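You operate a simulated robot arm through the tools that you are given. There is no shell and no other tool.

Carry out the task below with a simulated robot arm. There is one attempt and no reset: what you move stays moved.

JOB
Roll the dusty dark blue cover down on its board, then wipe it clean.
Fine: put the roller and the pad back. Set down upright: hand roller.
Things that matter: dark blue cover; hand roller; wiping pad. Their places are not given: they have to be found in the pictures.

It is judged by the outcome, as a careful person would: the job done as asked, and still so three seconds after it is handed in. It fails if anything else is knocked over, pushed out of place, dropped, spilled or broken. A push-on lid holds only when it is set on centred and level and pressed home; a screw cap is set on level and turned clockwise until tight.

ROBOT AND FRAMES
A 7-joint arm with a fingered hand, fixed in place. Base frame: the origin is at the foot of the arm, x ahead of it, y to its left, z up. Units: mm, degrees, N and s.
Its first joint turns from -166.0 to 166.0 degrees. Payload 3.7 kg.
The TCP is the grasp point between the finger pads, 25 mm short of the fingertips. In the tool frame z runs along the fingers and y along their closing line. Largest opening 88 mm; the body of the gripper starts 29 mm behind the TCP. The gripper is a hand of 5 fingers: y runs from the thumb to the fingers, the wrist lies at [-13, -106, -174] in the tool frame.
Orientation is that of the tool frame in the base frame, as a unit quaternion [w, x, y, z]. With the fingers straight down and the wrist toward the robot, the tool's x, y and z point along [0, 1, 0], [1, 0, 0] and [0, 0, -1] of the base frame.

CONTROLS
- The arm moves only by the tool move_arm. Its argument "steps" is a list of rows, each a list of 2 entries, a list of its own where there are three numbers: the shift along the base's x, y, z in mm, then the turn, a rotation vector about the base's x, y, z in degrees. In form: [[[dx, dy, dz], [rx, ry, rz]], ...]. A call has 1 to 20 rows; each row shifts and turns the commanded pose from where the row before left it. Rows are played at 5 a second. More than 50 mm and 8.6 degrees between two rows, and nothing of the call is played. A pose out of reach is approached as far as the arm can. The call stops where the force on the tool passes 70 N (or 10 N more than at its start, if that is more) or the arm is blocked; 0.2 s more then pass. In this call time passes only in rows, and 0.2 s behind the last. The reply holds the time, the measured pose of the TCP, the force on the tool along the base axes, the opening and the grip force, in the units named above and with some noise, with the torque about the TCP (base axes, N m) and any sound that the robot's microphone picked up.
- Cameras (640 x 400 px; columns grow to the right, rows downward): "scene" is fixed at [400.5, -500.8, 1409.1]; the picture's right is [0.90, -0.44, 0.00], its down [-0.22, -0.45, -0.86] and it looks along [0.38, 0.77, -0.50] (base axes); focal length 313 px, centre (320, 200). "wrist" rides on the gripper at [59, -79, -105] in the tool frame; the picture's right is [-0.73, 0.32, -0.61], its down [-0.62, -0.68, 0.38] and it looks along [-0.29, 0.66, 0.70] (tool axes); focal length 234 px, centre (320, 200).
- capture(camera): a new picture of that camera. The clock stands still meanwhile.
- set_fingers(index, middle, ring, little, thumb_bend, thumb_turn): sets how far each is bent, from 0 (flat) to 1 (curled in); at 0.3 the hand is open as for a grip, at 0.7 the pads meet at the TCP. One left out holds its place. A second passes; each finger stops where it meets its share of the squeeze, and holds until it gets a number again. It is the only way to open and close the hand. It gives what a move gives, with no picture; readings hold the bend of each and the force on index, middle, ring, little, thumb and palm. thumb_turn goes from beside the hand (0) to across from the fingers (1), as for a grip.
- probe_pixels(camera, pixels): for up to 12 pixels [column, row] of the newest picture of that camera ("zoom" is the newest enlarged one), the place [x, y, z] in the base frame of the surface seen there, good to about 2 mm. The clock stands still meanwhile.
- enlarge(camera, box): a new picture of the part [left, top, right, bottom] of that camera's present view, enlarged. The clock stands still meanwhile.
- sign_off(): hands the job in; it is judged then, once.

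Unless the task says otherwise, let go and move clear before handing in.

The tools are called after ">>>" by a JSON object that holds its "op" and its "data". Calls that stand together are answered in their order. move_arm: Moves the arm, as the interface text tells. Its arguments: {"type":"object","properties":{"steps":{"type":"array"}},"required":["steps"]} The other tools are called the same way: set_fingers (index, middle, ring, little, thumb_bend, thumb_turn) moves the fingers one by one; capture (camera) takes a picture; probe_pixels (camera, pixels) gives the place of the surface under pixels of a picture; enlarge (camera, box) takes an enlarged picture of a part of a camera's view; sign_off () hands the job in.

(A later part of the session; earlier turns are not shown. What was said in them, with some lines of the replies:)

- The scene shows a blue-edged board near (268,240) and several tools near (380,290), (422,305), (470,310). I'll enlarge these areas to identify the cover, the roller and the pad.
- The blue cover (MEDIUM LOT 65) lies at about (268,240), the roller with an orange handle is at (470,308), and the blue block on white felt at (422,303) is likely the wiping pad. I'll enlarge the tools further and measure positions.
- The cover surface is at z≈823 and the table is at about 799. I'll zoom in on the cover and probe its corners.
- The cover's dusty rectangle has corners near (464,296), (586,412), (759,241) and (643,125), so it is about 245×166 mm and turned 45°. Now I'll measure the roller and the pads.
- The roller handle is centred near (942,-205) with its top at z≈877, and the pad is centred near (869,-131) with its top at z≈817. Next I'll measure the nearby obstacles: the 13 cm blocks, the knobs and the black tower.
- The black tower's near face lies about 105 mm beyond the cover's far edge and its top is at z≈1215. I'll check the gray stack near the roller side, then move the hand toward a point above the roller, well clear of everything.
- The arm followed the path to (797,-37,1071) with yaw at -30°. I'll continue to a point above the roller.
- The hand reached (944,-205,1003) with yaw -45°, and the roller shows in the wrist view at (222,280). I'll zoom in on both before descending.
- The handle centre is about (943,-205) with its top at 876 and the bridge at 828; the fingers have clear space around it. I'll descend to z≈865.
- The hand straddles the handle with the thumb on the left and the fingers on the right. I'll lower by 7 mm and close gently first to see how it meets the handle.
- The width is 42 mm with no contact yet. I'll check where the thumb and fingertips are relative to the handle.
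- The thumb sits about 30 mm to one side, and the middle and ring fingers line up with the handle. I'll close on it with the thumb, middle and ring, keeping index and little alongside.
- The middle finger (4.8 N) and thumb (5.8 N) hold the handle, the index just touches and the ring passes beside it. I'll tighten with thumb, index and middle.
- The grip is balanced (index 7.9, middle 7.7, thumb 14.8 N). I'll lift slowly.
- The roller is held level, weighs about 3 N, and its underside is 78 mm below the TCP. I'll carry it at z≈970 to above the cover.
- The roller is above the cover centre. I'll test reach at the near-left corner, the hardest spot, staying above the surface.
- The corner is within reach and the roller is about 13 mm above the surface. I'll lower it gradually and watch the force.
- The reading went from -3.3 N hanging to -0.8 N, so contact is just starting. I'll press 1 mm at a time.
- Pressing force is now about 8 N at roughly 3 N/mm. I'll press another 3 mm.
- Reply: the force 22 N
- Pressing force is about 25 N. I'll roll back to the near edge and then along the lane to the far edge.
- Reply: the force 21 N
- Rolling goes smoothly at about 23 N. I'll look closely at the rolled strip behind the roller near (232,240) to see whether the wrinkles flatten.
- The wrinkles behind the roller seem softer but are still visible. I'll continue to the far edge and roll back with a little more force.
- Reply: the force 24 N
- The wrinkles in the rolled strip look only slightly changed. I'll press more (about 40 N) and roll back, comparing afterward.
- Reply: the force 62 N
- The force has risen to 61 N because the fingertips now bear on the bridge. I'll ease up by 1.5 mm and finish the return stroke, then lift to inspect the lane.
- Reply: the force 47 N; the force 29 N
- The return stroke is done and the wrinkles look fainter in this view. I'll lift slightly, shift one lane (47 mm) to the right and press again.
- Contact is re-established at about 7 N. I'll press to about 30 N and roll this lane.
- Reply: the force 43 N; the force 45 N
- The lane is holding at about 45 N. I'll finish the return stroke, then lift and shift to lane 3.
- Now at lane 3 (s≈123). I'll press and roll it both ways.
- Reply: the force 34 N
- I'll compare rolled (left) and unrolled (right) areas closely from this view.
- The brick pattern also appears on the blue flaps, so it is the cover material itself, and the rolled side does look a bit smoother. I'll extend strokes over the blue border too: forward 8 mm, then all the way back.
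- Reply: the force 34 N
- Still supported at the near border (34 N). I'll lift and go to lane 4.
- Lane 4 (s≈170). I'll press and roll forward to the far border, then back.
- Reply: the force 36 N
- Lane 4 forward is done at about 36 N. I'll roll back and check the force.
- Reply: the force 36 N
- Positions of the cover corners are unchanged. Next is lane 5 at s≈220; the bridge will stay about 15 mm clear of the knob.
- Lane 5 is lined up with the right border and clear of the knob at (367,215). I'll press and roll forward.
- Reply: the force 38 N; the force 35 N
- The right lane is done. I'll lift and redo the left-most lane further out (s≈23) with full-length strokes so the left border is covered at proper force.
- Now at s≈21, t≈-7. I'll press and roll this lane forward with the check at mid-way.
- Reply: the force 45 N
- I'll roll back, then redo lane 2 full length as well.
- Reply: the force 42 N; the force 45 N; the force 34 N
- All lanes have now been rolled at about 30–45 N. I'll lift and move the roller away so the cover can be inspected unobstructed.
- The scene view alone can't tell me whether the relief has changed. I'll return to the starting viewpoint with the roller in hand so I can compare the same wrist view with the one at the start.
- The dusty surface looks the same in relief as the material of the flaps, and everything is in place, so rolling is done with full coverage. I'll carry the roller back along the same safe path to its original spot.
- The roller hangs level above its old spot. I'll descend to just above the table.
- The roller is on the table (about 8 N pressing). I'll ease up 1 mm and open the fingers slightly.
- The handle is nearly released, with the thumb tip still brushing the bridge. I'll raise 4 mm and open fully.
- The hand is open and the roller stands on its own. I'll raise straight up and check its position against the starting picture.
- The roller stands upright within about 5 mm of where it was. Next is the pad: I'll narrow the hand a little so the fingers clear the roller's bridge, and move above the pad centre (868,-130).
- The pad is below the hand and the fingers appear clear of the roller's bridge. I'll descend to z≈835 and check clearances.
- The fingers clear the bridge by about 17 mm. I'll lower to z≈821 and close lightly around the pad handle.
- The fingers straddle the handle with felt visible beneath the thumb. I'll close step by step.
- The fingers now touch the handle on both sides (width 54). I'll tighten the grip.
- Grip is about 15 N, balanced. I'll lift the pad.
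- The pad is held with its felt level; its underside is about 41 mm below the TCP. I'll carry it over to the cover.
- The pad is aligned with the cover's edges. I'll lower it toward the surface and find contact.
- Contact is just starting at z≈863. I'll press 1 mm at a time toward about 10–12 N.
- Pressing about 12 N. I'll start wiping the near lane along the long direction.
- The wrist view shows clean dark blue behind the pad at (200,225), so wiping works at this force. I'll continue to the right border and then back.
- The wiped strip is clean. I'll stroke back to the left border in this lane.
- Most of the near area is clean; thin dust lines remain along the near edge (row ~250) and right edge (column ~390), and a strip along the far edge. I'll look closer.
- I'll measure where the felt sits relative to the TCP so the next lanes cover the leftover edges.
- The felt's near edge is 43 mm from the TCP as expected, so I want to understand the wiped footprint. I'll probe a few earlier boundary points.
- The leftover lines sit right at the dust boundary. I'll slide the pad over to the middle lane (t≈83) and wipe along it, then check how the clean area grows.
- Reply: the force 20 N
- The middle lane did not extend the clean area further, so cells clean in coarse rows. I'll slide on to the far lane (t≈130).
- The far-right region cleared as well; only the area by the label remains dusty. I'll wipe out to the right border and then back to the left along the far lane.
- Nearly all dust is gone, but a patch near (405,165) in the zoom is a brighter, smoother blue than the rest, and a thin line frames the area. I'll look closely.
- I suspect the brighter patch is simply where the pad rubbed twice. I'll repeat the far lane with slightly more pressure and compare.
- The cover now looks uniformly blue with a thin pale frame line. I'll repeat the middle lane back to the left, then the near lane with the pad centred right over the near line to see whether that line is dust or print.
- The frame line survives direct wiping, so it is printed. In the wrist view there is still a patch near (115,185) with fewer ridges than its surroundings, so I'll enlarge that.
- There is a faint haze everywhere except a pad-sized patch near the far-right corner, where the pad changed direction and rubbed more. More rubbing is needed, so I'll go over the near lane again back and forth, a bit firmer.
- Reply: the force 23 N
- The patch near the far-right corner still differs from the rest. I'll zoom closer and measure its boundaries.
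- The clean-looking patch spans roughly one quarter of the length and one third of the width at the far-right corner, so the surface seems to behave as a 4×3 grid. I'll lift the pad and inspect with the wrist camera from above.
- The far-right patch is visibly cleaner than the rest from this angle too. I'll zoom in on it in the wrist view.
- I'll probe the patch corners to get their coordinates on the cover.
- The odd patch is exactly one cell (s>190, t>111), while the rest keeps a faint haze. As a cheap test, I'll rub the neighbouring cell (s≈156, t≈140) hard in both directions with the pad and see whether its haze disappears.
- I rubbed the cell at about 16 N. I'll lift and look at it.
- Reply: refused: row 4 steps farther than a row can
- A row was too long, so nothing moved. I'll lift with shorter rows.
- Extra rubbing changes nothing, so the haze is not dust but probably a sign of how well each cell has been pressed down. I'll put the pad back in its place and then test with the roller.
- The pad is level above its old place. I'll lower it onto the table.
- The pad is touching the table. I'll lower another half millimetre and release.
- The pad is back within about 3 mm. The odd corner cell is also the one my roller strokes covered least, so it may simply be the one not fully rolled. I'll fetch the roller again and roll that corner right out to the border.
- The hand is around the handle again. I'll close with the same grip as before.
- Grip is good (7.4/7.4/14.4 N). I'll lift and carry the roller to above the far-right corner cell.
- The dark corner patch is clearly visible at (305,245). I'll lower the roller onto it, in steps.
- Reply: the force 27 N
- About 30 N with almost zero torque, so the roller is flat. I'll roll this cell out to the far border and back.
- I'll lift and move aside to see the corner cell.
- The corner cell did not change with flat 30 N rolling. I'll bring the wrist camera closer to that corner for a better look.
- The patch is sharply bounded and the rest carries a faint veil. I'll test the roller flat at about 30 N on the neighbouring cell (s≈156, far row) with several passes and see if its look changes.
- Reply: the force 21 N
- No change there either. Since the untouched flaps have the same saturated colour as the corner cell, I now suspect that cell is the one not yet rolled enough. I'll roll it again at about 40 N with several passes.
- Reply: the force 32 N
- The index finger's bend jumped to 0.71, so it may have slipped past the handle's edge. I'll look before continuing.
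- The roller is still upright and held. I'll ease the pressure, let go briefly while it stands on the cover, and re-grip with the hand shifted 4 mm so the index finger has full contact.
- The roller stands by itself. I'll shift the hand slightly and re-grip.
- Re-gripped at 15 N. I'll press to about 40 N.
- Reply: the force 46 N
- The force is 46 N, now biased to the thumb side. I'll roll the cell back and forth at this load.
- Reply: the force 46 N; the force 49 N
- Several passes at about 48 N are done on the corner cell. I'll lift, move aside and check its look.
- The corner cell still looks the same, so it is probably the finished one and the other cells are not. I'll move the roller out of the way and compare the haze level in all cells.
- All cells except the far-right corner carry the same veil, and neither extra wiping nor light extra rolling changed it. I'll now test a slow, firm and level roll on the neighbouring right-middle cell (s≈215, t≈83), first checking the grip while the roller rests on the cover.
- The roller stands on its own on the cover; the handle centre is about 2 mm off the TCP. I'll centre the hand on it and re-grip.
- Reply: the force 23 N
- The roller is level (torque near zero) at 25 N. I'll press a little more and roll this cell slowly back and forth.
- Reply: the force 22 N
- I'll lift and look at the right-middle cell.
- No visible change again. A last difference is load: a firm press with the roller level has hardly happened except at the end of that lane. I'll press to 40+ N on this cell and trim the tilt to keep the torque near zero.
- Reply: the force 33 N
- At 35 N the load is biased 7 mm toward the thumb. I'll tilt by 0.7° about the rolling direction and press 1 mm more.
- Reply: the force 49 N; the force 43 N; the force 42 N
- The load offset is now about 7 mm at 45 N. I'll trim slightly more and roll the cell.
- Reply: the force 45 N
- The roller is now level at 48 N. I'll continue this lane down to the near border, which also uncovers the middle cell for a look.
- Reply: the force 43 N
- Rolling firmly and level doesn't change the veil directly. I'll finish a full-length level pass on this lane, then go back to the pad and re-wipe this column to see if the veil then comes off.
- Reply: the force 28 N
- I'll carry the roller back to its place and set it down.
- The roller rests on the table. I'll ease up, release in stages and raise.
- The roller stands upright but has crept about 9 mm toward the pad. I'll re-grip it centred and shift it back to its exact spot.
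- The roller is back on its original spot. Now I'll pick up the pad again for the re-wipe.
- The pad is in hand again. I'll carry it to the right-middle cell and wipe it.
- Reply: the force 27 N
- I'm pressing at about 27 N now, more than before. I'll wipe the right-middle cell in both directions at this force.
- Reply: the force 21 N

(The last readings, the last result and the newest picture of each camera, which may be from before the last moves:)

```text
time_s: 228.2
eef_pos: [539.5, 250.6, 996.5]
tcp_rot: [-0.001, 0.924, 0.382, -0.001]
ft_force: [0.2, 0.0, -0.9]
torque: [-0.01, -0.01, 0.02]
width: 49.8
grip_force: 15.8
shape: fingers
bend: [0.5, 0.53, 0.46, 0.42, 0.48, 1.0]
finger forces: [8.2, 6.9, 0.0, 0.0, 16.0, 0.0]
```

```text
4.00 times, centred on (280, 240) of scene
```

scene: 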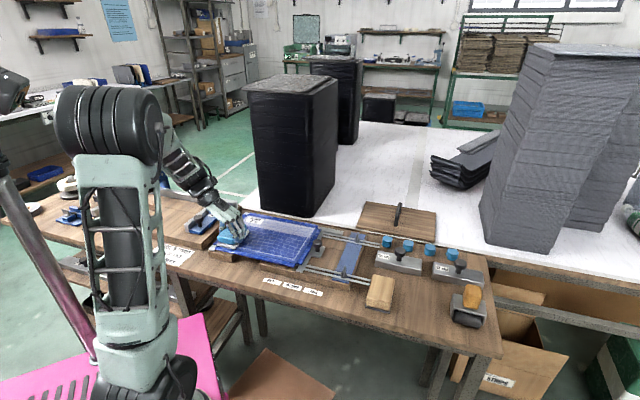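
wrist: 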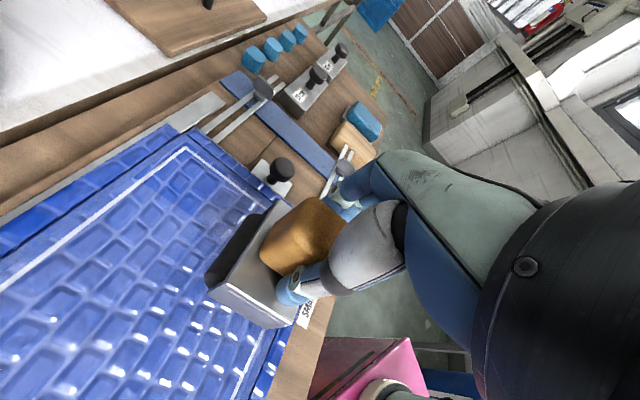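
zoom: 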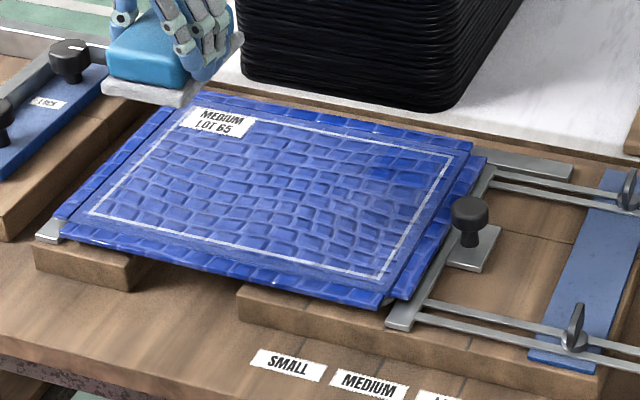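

No change after that either, so the veil appears to be a leftover look that no longer responds, while all loose dust is gone. As a last check I'll try fast full-length strokes through the middle row and see whether anything changes.

>>> {"op": "move_arm", "data": {"steps": [[[5.8, 37.4, 0], [0, 0, 0]], [[5.8, 37.5, 0], [0, 0, 0]], [[0, 0, -40], [0, 0, 0]], [[0, 0, -40], [0, 0, 0]], [[0, 0, -35], [0, 0, 0]], [[0, 0, -13], [0, 0, 0]], [[0, 0, -4], [0, 0, 0]], [[0, 0, -2], [0, 0, 0]]]}}

>>> {"op": "move_arm", "data": {"steps": [[[0, 0, -1], [0, 0, 0]], [[30.1, -29.2, 0], [0, 0, 0]], [[30.1, -29.2, 0], [0, 0, 0]], [[30.1, -29.2, 0], [0, 0, 0]], [[30.1, -29.2, 0], [0, 0, 0]], [[-30.1, 29.2, 0], [0, 0, 0]], [[-30.1, 29.2, 0], [0, 0, 0]], [[-30.1, 29.2, 0], [0, 0, 0]], [[-30.1, 29.2, 0], [0, 0, 0]], [[30.1, -29.2, 0], [0, 0, 0]], [[30.1, -29.2, 0], [0, 0, 0]], [[30.1, -29.2, 0], [0, 0, 0]], [[30.1, -29.2, 0], [0, 0, 0]]]}}

>>> {"op": "enlarge", "data": {"camera": "scene", "box": [200, 190, 360, 290]}}

>>> {"op": "capture", "data": {"camera": "wrist"}}

```text
time_s: 230.0
eef_pos: [553.2, 327.2, 861.2]
tcp_rot: [-0.001, 0.924, 0.383, 0.001]
ft_force: [-2.0, 0.8, 9.4]
torque: [-0.06, -0.09, -0.05]
width: 50.2
grip_force: 16.4
shape: fingers
bend: [0.5, 0.53, 0.46, 0.42, 0.47, 1.0]
finger forces: [7.9, 7.3, 0.0, 0.0, 18.4, 0.1]
```

```text
time_s: 232.8
eef_pos: [671.7, 208.2, 860.5]
tcp_rot: [0.0, 0.924, 0.382, 0.0]
ft_force: [-2.7, 1.3, 9.4]
torque: [0.09, 0.08, -0.01]
width: 50.9
grip_force: 16.0
shape: fingers
bend: [0.52, 0.54, 0.46, 0.42, 0.45, 1.0]
finger forces: [7.4, 6.1, 0.0, 0.0, 18.9, 0.0]
```

```text
4.00 times, centred on (280, 240) of scene
```

zoom: 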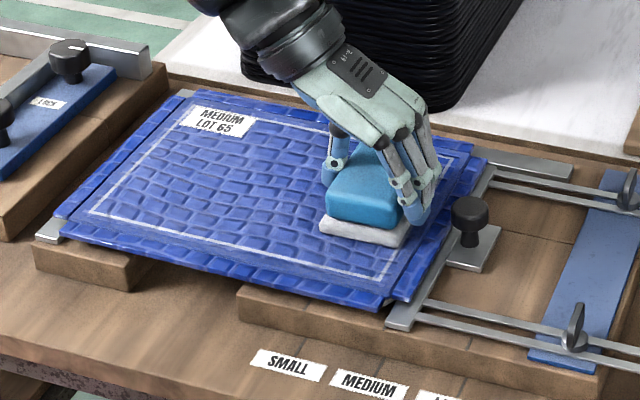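

```text
taken
```

wrist: 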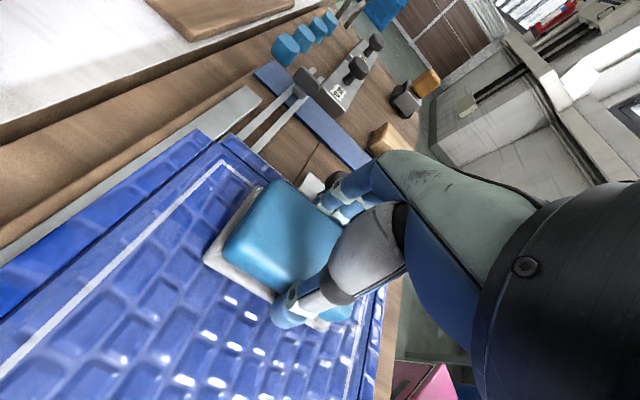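

Nothing changes further; the cover is free of dust. Because the far and right cells were rolled again after the first wipe, I'll finish with one more light wipe over them and the near row.

>>> {"op": "move_arm", "data": {"steps": [[[11.5, 11.2, 0], [0, 0, 0]], [[11.5, 11.2, 0], [0, 0, 0]], [[11.5, 11.2, 0], [0, 0, 0]], [[-11.5, 11.1, 0], [0, 0, 0]], [[-11.5, 11.1, 0], [0, 0, 0]], [[-11.5, 11.1, 0], [0, 0, 0]], [[-11.5, 11.1, 0], [0, 0, 0]], [[11.5, -11.1, 0], [0, 0, 0]], [[11.5, -11.1, 0], [0, 0, 0]], [[11.5, -11.1, 0], [0, 0, 0]], [[11.5, -11.1, 0], [0, 0, 0]], [[-11.5, -11.2, 0], [0, 0, 0]], [[-11.5, -11.2, 0], [0, 0, 0]], [[-11.5, -11.2, 0], [0, 0, 0]], [[-11.5, -11.2, 0], [0, 0, 0]], [[-11.5, -11.2, 0], [0, 0, 0]], [[-11.5, -11.2, 0], [0, 0, 0]]]}}

>>> {"op": "move_arm", "data": {"steps": [[[-11.5, 11.1, 0], [0, 0, 0]], [[-11.5, 11.1, 0], [0, 0, 0]], [[-11.5, 11.1, 0], [0, 0, 0]], [[-11.5, 11.1, 0], [0, 0, 0]], [[-11.5, 11.1, 0], [0, 0, 0]], [[-11.5, 11.1, 0], [0, 0, 0]], [[-11.5, 11.1, 0], [0, 0, 0]], [[-11.5, 11.1, 0], [0, 0, 0]], [[-11.5, 11.1, 0], [0, 0, 0]], [[-11.5, 11.1, 0], [0, 0, 0]], [[-11.5, 11.1, 0], [0, 0, 0]]]}}

>>> {"op": "capture", "data": {"camera": "wrist"}}

>>> {"op": "enlarge", "data": {"camera": "scene", "box": [200, 190, 360, 290]}}

```text
time_s: 236.4
eef_pos: [637.4, 175.4, 859.6]
tcp_rot: [0.0, 0.924, 0.383, -0.001]
ft_force: [1.6, 1.7, 12.1]
torque: [0.01, -0.01, 0.03]
width: 50.4
grip_force: 16.7
shape: fingers
bend: [0.51, 0.54, 0.46, 0.42, 0.47, 1.0]
finger forces: [8.8, 7.0, 0.0, 0.0, 18.3, 0.0]
```

```text
time_s: 238.8
eef_pos: [510.8, 298.0, 859.8]
tcp_rot: [0.0, 0.924, 0.383, 0.0]
ft_force: [2.9, -2.5, 15.1]
torque: [-0.26, -0.24, 0.01]
width: 50.5
grip_force: 18.4
shape: fingers
bend: [0.49, 0.52, 0.46, 0.42, 0.48, 1.0]
finger forces: [9.8, 11.0, 0.0, 0.0, 16.1, 0.0]
```

```text
taken
```

wrist: 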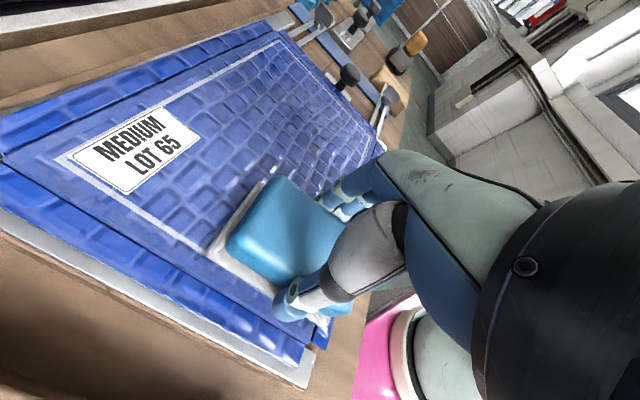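

```text
4.00 times, centred on (280, 240) of scene
```

zoom: 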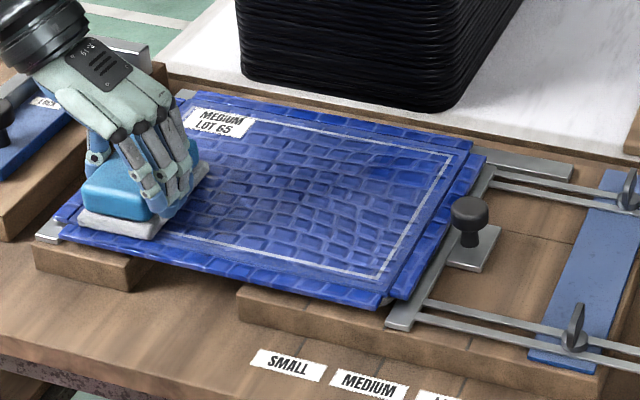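

The cover is clean and uniformly blue with its frame and label intact. I'll lift the pad and carry it back to its place.

>>> {"op": "move_arm", "data": {"steps": [[[0, 0, 15], [0, 0, 0]], [[0, 0, 30], [0, 0, 0]], [[0, 0, 35], [0, 0, 0]], [[27.4, -32.9, 0], [0, 0, 0]], [[27.4, -32.9, 0], [0, 0, 0]], [[27.4, -32.9, 0], [0, 0, 0]], [[27.4, -32.9, 0], [0, 0, 0]], [[27.4, -32.9, 0], [0, 0, 0]], [[27.4, -32.9, 0], [0, 0, 0]], [[27.4, -32.9, 0], [0, 0, 0]], [[27.4, -32.9, 0], [0, 0, 0]], [[27.4, -32.9, 0], [0, 0, 0]], [[27.4, -32.9, 0], [0, 0, 0]], [[27.4, -32.9, 0], [0, 0, 0]], [[27.4, -32.9, 0], [0, 0, 0]], [[27.1, -32.3, 0], [0, 0, 0]]]}}

>>> {"op": "enlarge", "data": {"camera": "scene", "box": [200, 190, 360, 290]}}

>>> {"op": "capture", "data": {"camera": "wrist"}}

```text
time_s: 242.2
eef_pos: [868.9, -129.3, 940.9]
tcp_rot: [0.0, 0.924, 0.383, 0.0]
ft_force: [-0.4, -0.8, -0.7]
torque: [0.0, 0.01, -0.02]
width: 50.2
grip_force: 15.1
shape: fingers
bend: [0.5, 0.53, 0.46, 0.42, 0.48, 1.0]
finger forces: [8.2, 6.9, 0.0, 0.0, 15.5, 0.0]
```

```text
4.00 times, centred on (280, 240) of scene
```

zoom: 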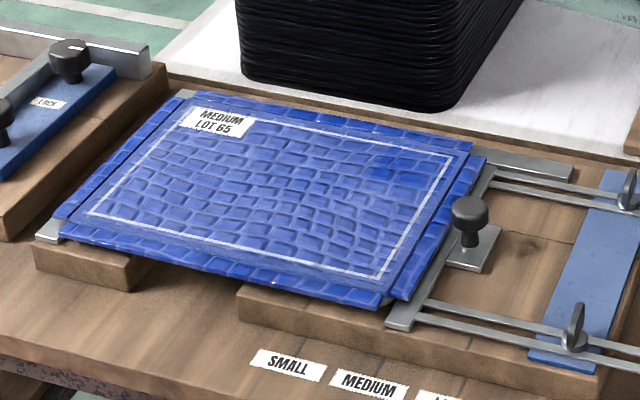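

```text
taken
```

wrist: 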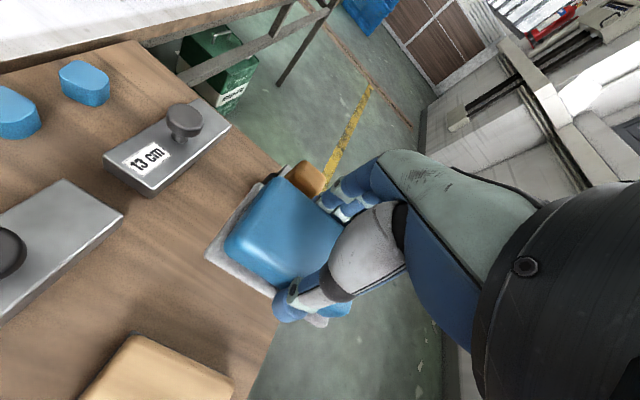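

The cover shows no loose dust from the unobstructed scene view. I'll set the pad down in its place.

>>> {"op": "move_arm", "data": {"steps": [[[0, 0, -30], [0, 0, 0]], [[0, 0, -30], [0, 0, 0]], [[0, 0, -30], [0, 0, 0]], [[0, 0, -20], [0, 0, 0]], [[0, 0, -6], [0, 0, 0]], [[0, 0, -2], [0, 0, 0]]]}}

>>> {"op": "move_arm", "data": {"steps": [[[0, 0, -1], [0, 0, 0]], [[0, 0, -0.7], [0, 0, 0]]]}}

```text
time_s: 243.6
eef_pos: [868.9, -128.6, 822.0]
tcp_rot: [-0.001, 0.924, 0.382, -0.001]
ft_force: [0.7, -0.1, 1.2]
torque: [-0.01, 0.04, 0.0]
width: 50.3
grip_force: 15.3
shape: fingers
bend: [0.5, 0.53, 0.46, 0.42, 0.48, 1.0]
finger forces: [8.1, 6.9, 0.0, 0.1, 15.5, 0.0]
```

```text
time_s: 244.2
eef_pos: [867.4, -130.4, 819.8]
tcp_rot: [-0.001, 0.924, 0.383, 0.001]
ft_force: [-0.4, 0.0, 2.5]
torque: [-0.07, -0.02, 0.0]
width: 50.1
grip_force: 15.2
shape: fingers
bend: [0.5, 0.53, 0.46, 0.42, 0.47, 1.0]
finger forces: [8.0, 7.0, 0.0, 0.0, 16.3, 0.1]
```

The pad is resting on the table. I'll open the hand and raise clear.

>>> {"op": "set_fingers", "data": {"index": 0.4, "middle": 0.4, "ring": 0.38, "little": 0.36, "thumb_bend": 0.36}}

>>> {"op": "move_arm", "data": {"steps": [[[0, 0, 10], [0, 0, 0]], [[0, 0, 25], [0, 0, 0]], [[0, 0, 35], [0, 0, 0]], [[0, 0, 40], [0, 0, 0]], [[0, 0, 40], [0, 0, 0]], [[-20, 20, 30], [0, 0, 0]], [[-30, 20, 30], [0, 0, 0]]]}}

>>> {"op": "capture", "data": {"camera": "scene"}}

>>> {"op": "enlarge", "data": {"camera": "scene", "box": [340, 230, 500, 330]}}

>>> {"op": "enlarge", "data": {"camera": "scene", "box": [220, 205, 330, 270]}}

```text
time_s: 245.2
eef_pos: [866.9, -129.5, 820.0]
tcp_rot: [0.0, 0.924, 0.383, 0.001]
ft_force: [1.3, 0.8, -0.1]
torque: [0.0, 0.01, -0.01]
width: 67.2
grip_force: 0.1
shape: fingers
bend: [0.4, 0.4, 0.38, 0.36, 0.36, 0.98]
finger forces: [0.0, 0.0, 0.1, 0.0, 0.0, 0.0]
```

```text
time_s: 246.8
eef_pos: [816.9, -89.6, 1029.3]
tcp_rot: [0.0, 0.924, 0.383, -0.001]
ft_force: [-0.6, -0.4, 0.7]
torque: [0.0, -0.01, 0.0]
width: 67.2
grip_force: 0.2
shape: fingers
bend: [0.4, 0.4, 0.38, 0.36, 0.36, 0.98]
finger forces: [0.0, 0.0, 0.0, 0.0, 0.0, 0.1]
```

```text
taken
```

scene: 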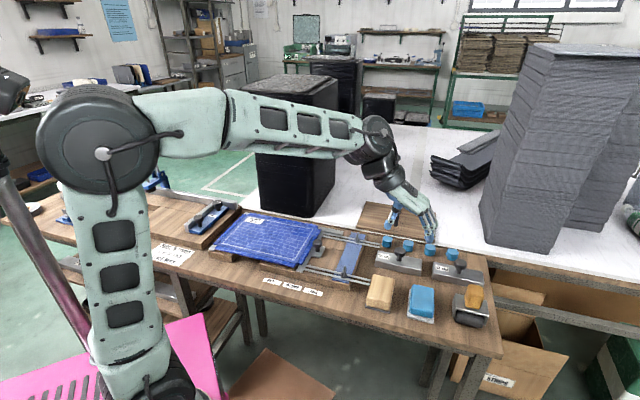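

```text
4.00 times, centred on (420, 280) of scene
```

zoom: 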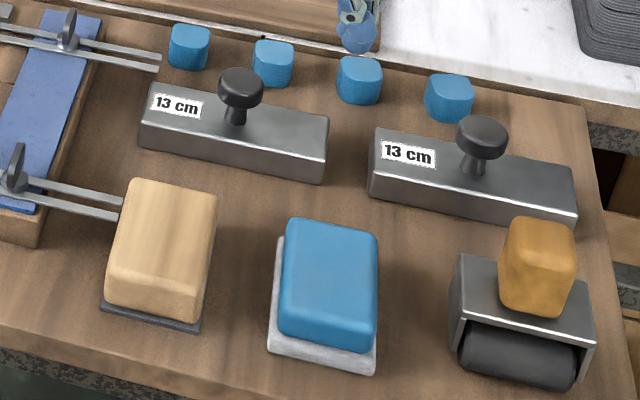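

```text
5.82 times, centred on (275, 238) of scene
```

zoom: 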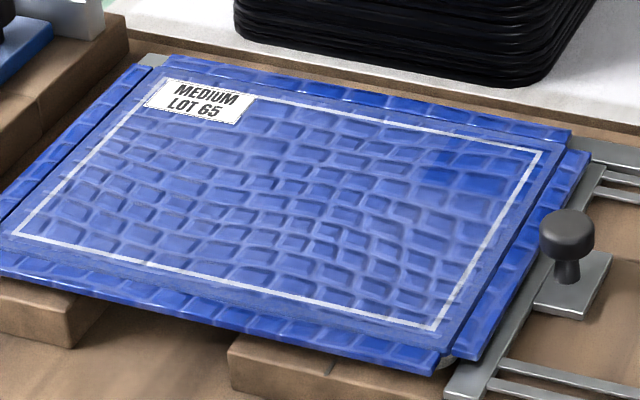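

Everything is back in place. Before handing in, I want to compare the relief inside the dark corner patch with its neighbours, since that patch looks flatter.

>>> {"op": "enlarge", "data": {"camera": "scene", "box": [284, 216, 324, 246]}}

>>> {"op": "enlarge", "data": {"camera": "scene", "box": [256, 222, 296, 252]}}

```text
13.33 times, centred on (304, 231) of scene
```

zoom: 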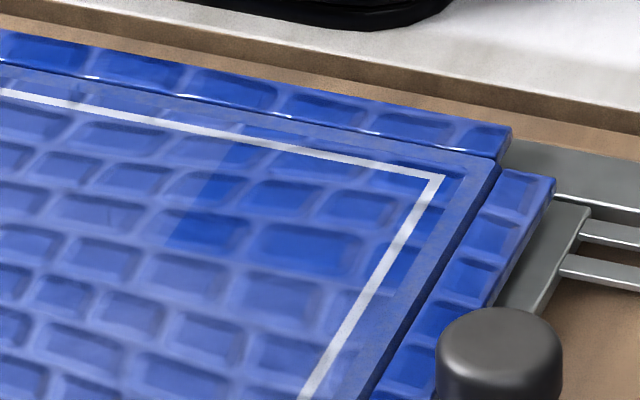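

```text
13.33 times, centred on (276, 237) of scene
```

zoom: 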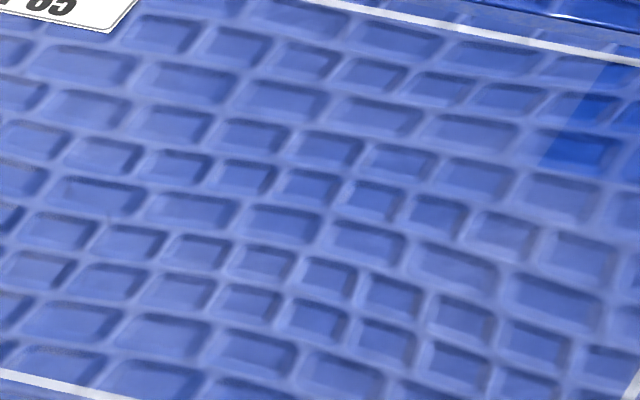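

In the close view the patch differs only by a missing faint veil; the relief is the same. I'll check statistically whether that cell sits lower than its neighbours by probing many points.

>>> {"op": "enlarge", "data": {"camera": "scene", "box": [284, 216, 324, 246]}}

>>> {"op": "probe_pixels", "data": {"camera": "zoom", "pixels": [[210, 225], [240, 200], [270, 195], [300, 250], [320, 240], [340, 210], [360, 205], [280, 240], [250, 170], [330, 180], [370, 240], [230, 240]]}}

>>> {"op": "probe_pixels", "data": {"camera": "zoom", "pixels": [[40, 180], [70, 170], [100, 210], [130, 180], [50, 220], [90, 230], [140, 140], [30, 150], [110, 150], [60, 250], [20, 200], [120, 220]]}}

>>> {"op": "probe_pixels", "data": {"camera": "zoom", "pixels": [[200, 290], [240, 300], [280, 310], [320, 310], [180, 330], [220, 340], [260, 350], [300, 350], [200, 370], [240, 380], [160, 300], [280, 380]]}}

```text
13.33 times, centred on (304, 231) of scene
```

zoom: 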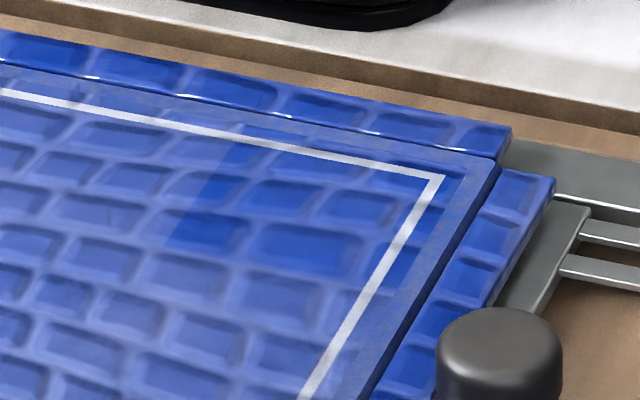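

```text
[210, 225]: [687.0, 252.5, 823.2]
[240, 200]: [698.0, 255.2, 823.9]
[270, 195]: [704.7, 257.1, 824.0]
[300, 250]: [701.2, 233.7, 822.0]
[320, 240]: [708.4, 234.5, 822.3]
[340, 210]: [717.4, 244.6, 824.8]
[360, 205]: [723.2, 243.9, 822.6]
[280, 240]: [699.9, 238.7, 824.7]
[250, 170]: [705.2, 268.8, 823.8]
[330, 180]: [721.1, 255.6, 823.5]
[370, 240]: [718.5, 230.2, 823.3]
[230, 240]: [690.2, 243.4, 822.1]
```

```text
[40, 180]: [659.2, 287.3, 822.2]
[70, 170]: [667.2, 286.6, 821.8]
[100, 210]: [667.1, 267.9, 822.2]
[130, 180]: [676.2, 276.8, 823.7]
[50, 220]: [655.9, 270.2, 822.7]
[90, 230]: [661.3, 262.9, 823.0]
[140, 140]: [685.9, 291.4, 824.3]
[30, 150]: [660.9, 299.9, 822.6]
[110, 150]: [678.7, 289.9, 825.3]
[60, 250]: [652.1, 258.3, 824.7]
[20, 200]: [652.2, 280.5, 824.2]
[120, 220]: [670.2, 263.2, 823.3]
```

```text
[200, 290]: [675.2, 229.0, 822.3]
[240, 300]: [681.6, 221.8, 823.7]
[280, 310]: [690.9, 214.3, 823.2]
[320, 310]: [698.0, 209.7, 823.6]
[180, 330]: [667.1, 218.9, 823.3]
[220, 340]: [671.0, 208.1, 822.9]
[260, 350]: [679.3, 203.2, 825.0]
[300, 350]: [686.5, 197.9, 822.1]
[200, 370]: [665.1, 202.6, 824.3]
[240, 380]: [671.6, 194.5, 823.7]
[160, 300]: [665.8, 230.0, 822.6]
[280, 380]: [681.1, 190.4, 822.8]
```

Heights in the patch (mean 823.35) and in its neighbours (823.33 and 823.29) are equal. No further rolling or wiping changes any cell, so I'm treating them all as finished. I can't explain the faint veil on the other eleven, but it isn't loose dust. The roller stands upright on its spot, the pad is back, the neighbouring items are where they were, and the hand is empty and clear, so I'm handing in.

>>> {"op": "sign_off", "data": {}}

```text
The job is handed in.
```

I rolled the dark blue cover down on its board and wiped the loose dust off. The roller and pad are back in place, and I've handed the job in. One thing about the cover's look is still unexplained.

- **Rolling:** I rolled the whole cover in five overlapping lanes, mostly at 30–45 N. I then went over the right-hand lane and one far cell again. The pictures showed no clear change from rolling, so I judge it by coverage and force, not by what I saw.
- **Wiping:** I wiped the whole cover several times at about 8–27 N. The loose dust is gone, and the label and the pale frame line are intact.
- **Unexplained veil:** A faint pale veil remains over the cover, except for one cell at the far-right corner that looks darker. More rolling and more wiping did not change either look. The darker cell sits at the same height as its neighbours, so I treated all cells as finished, but I could not confirm that.
- **Tools:** The roller stands upright within about 5 mm of its original spot, and the pad is back within about 3–5 mm.
- **Surroundings:** I saw nothing else moved, and the hand was empty and clear when I handed in.
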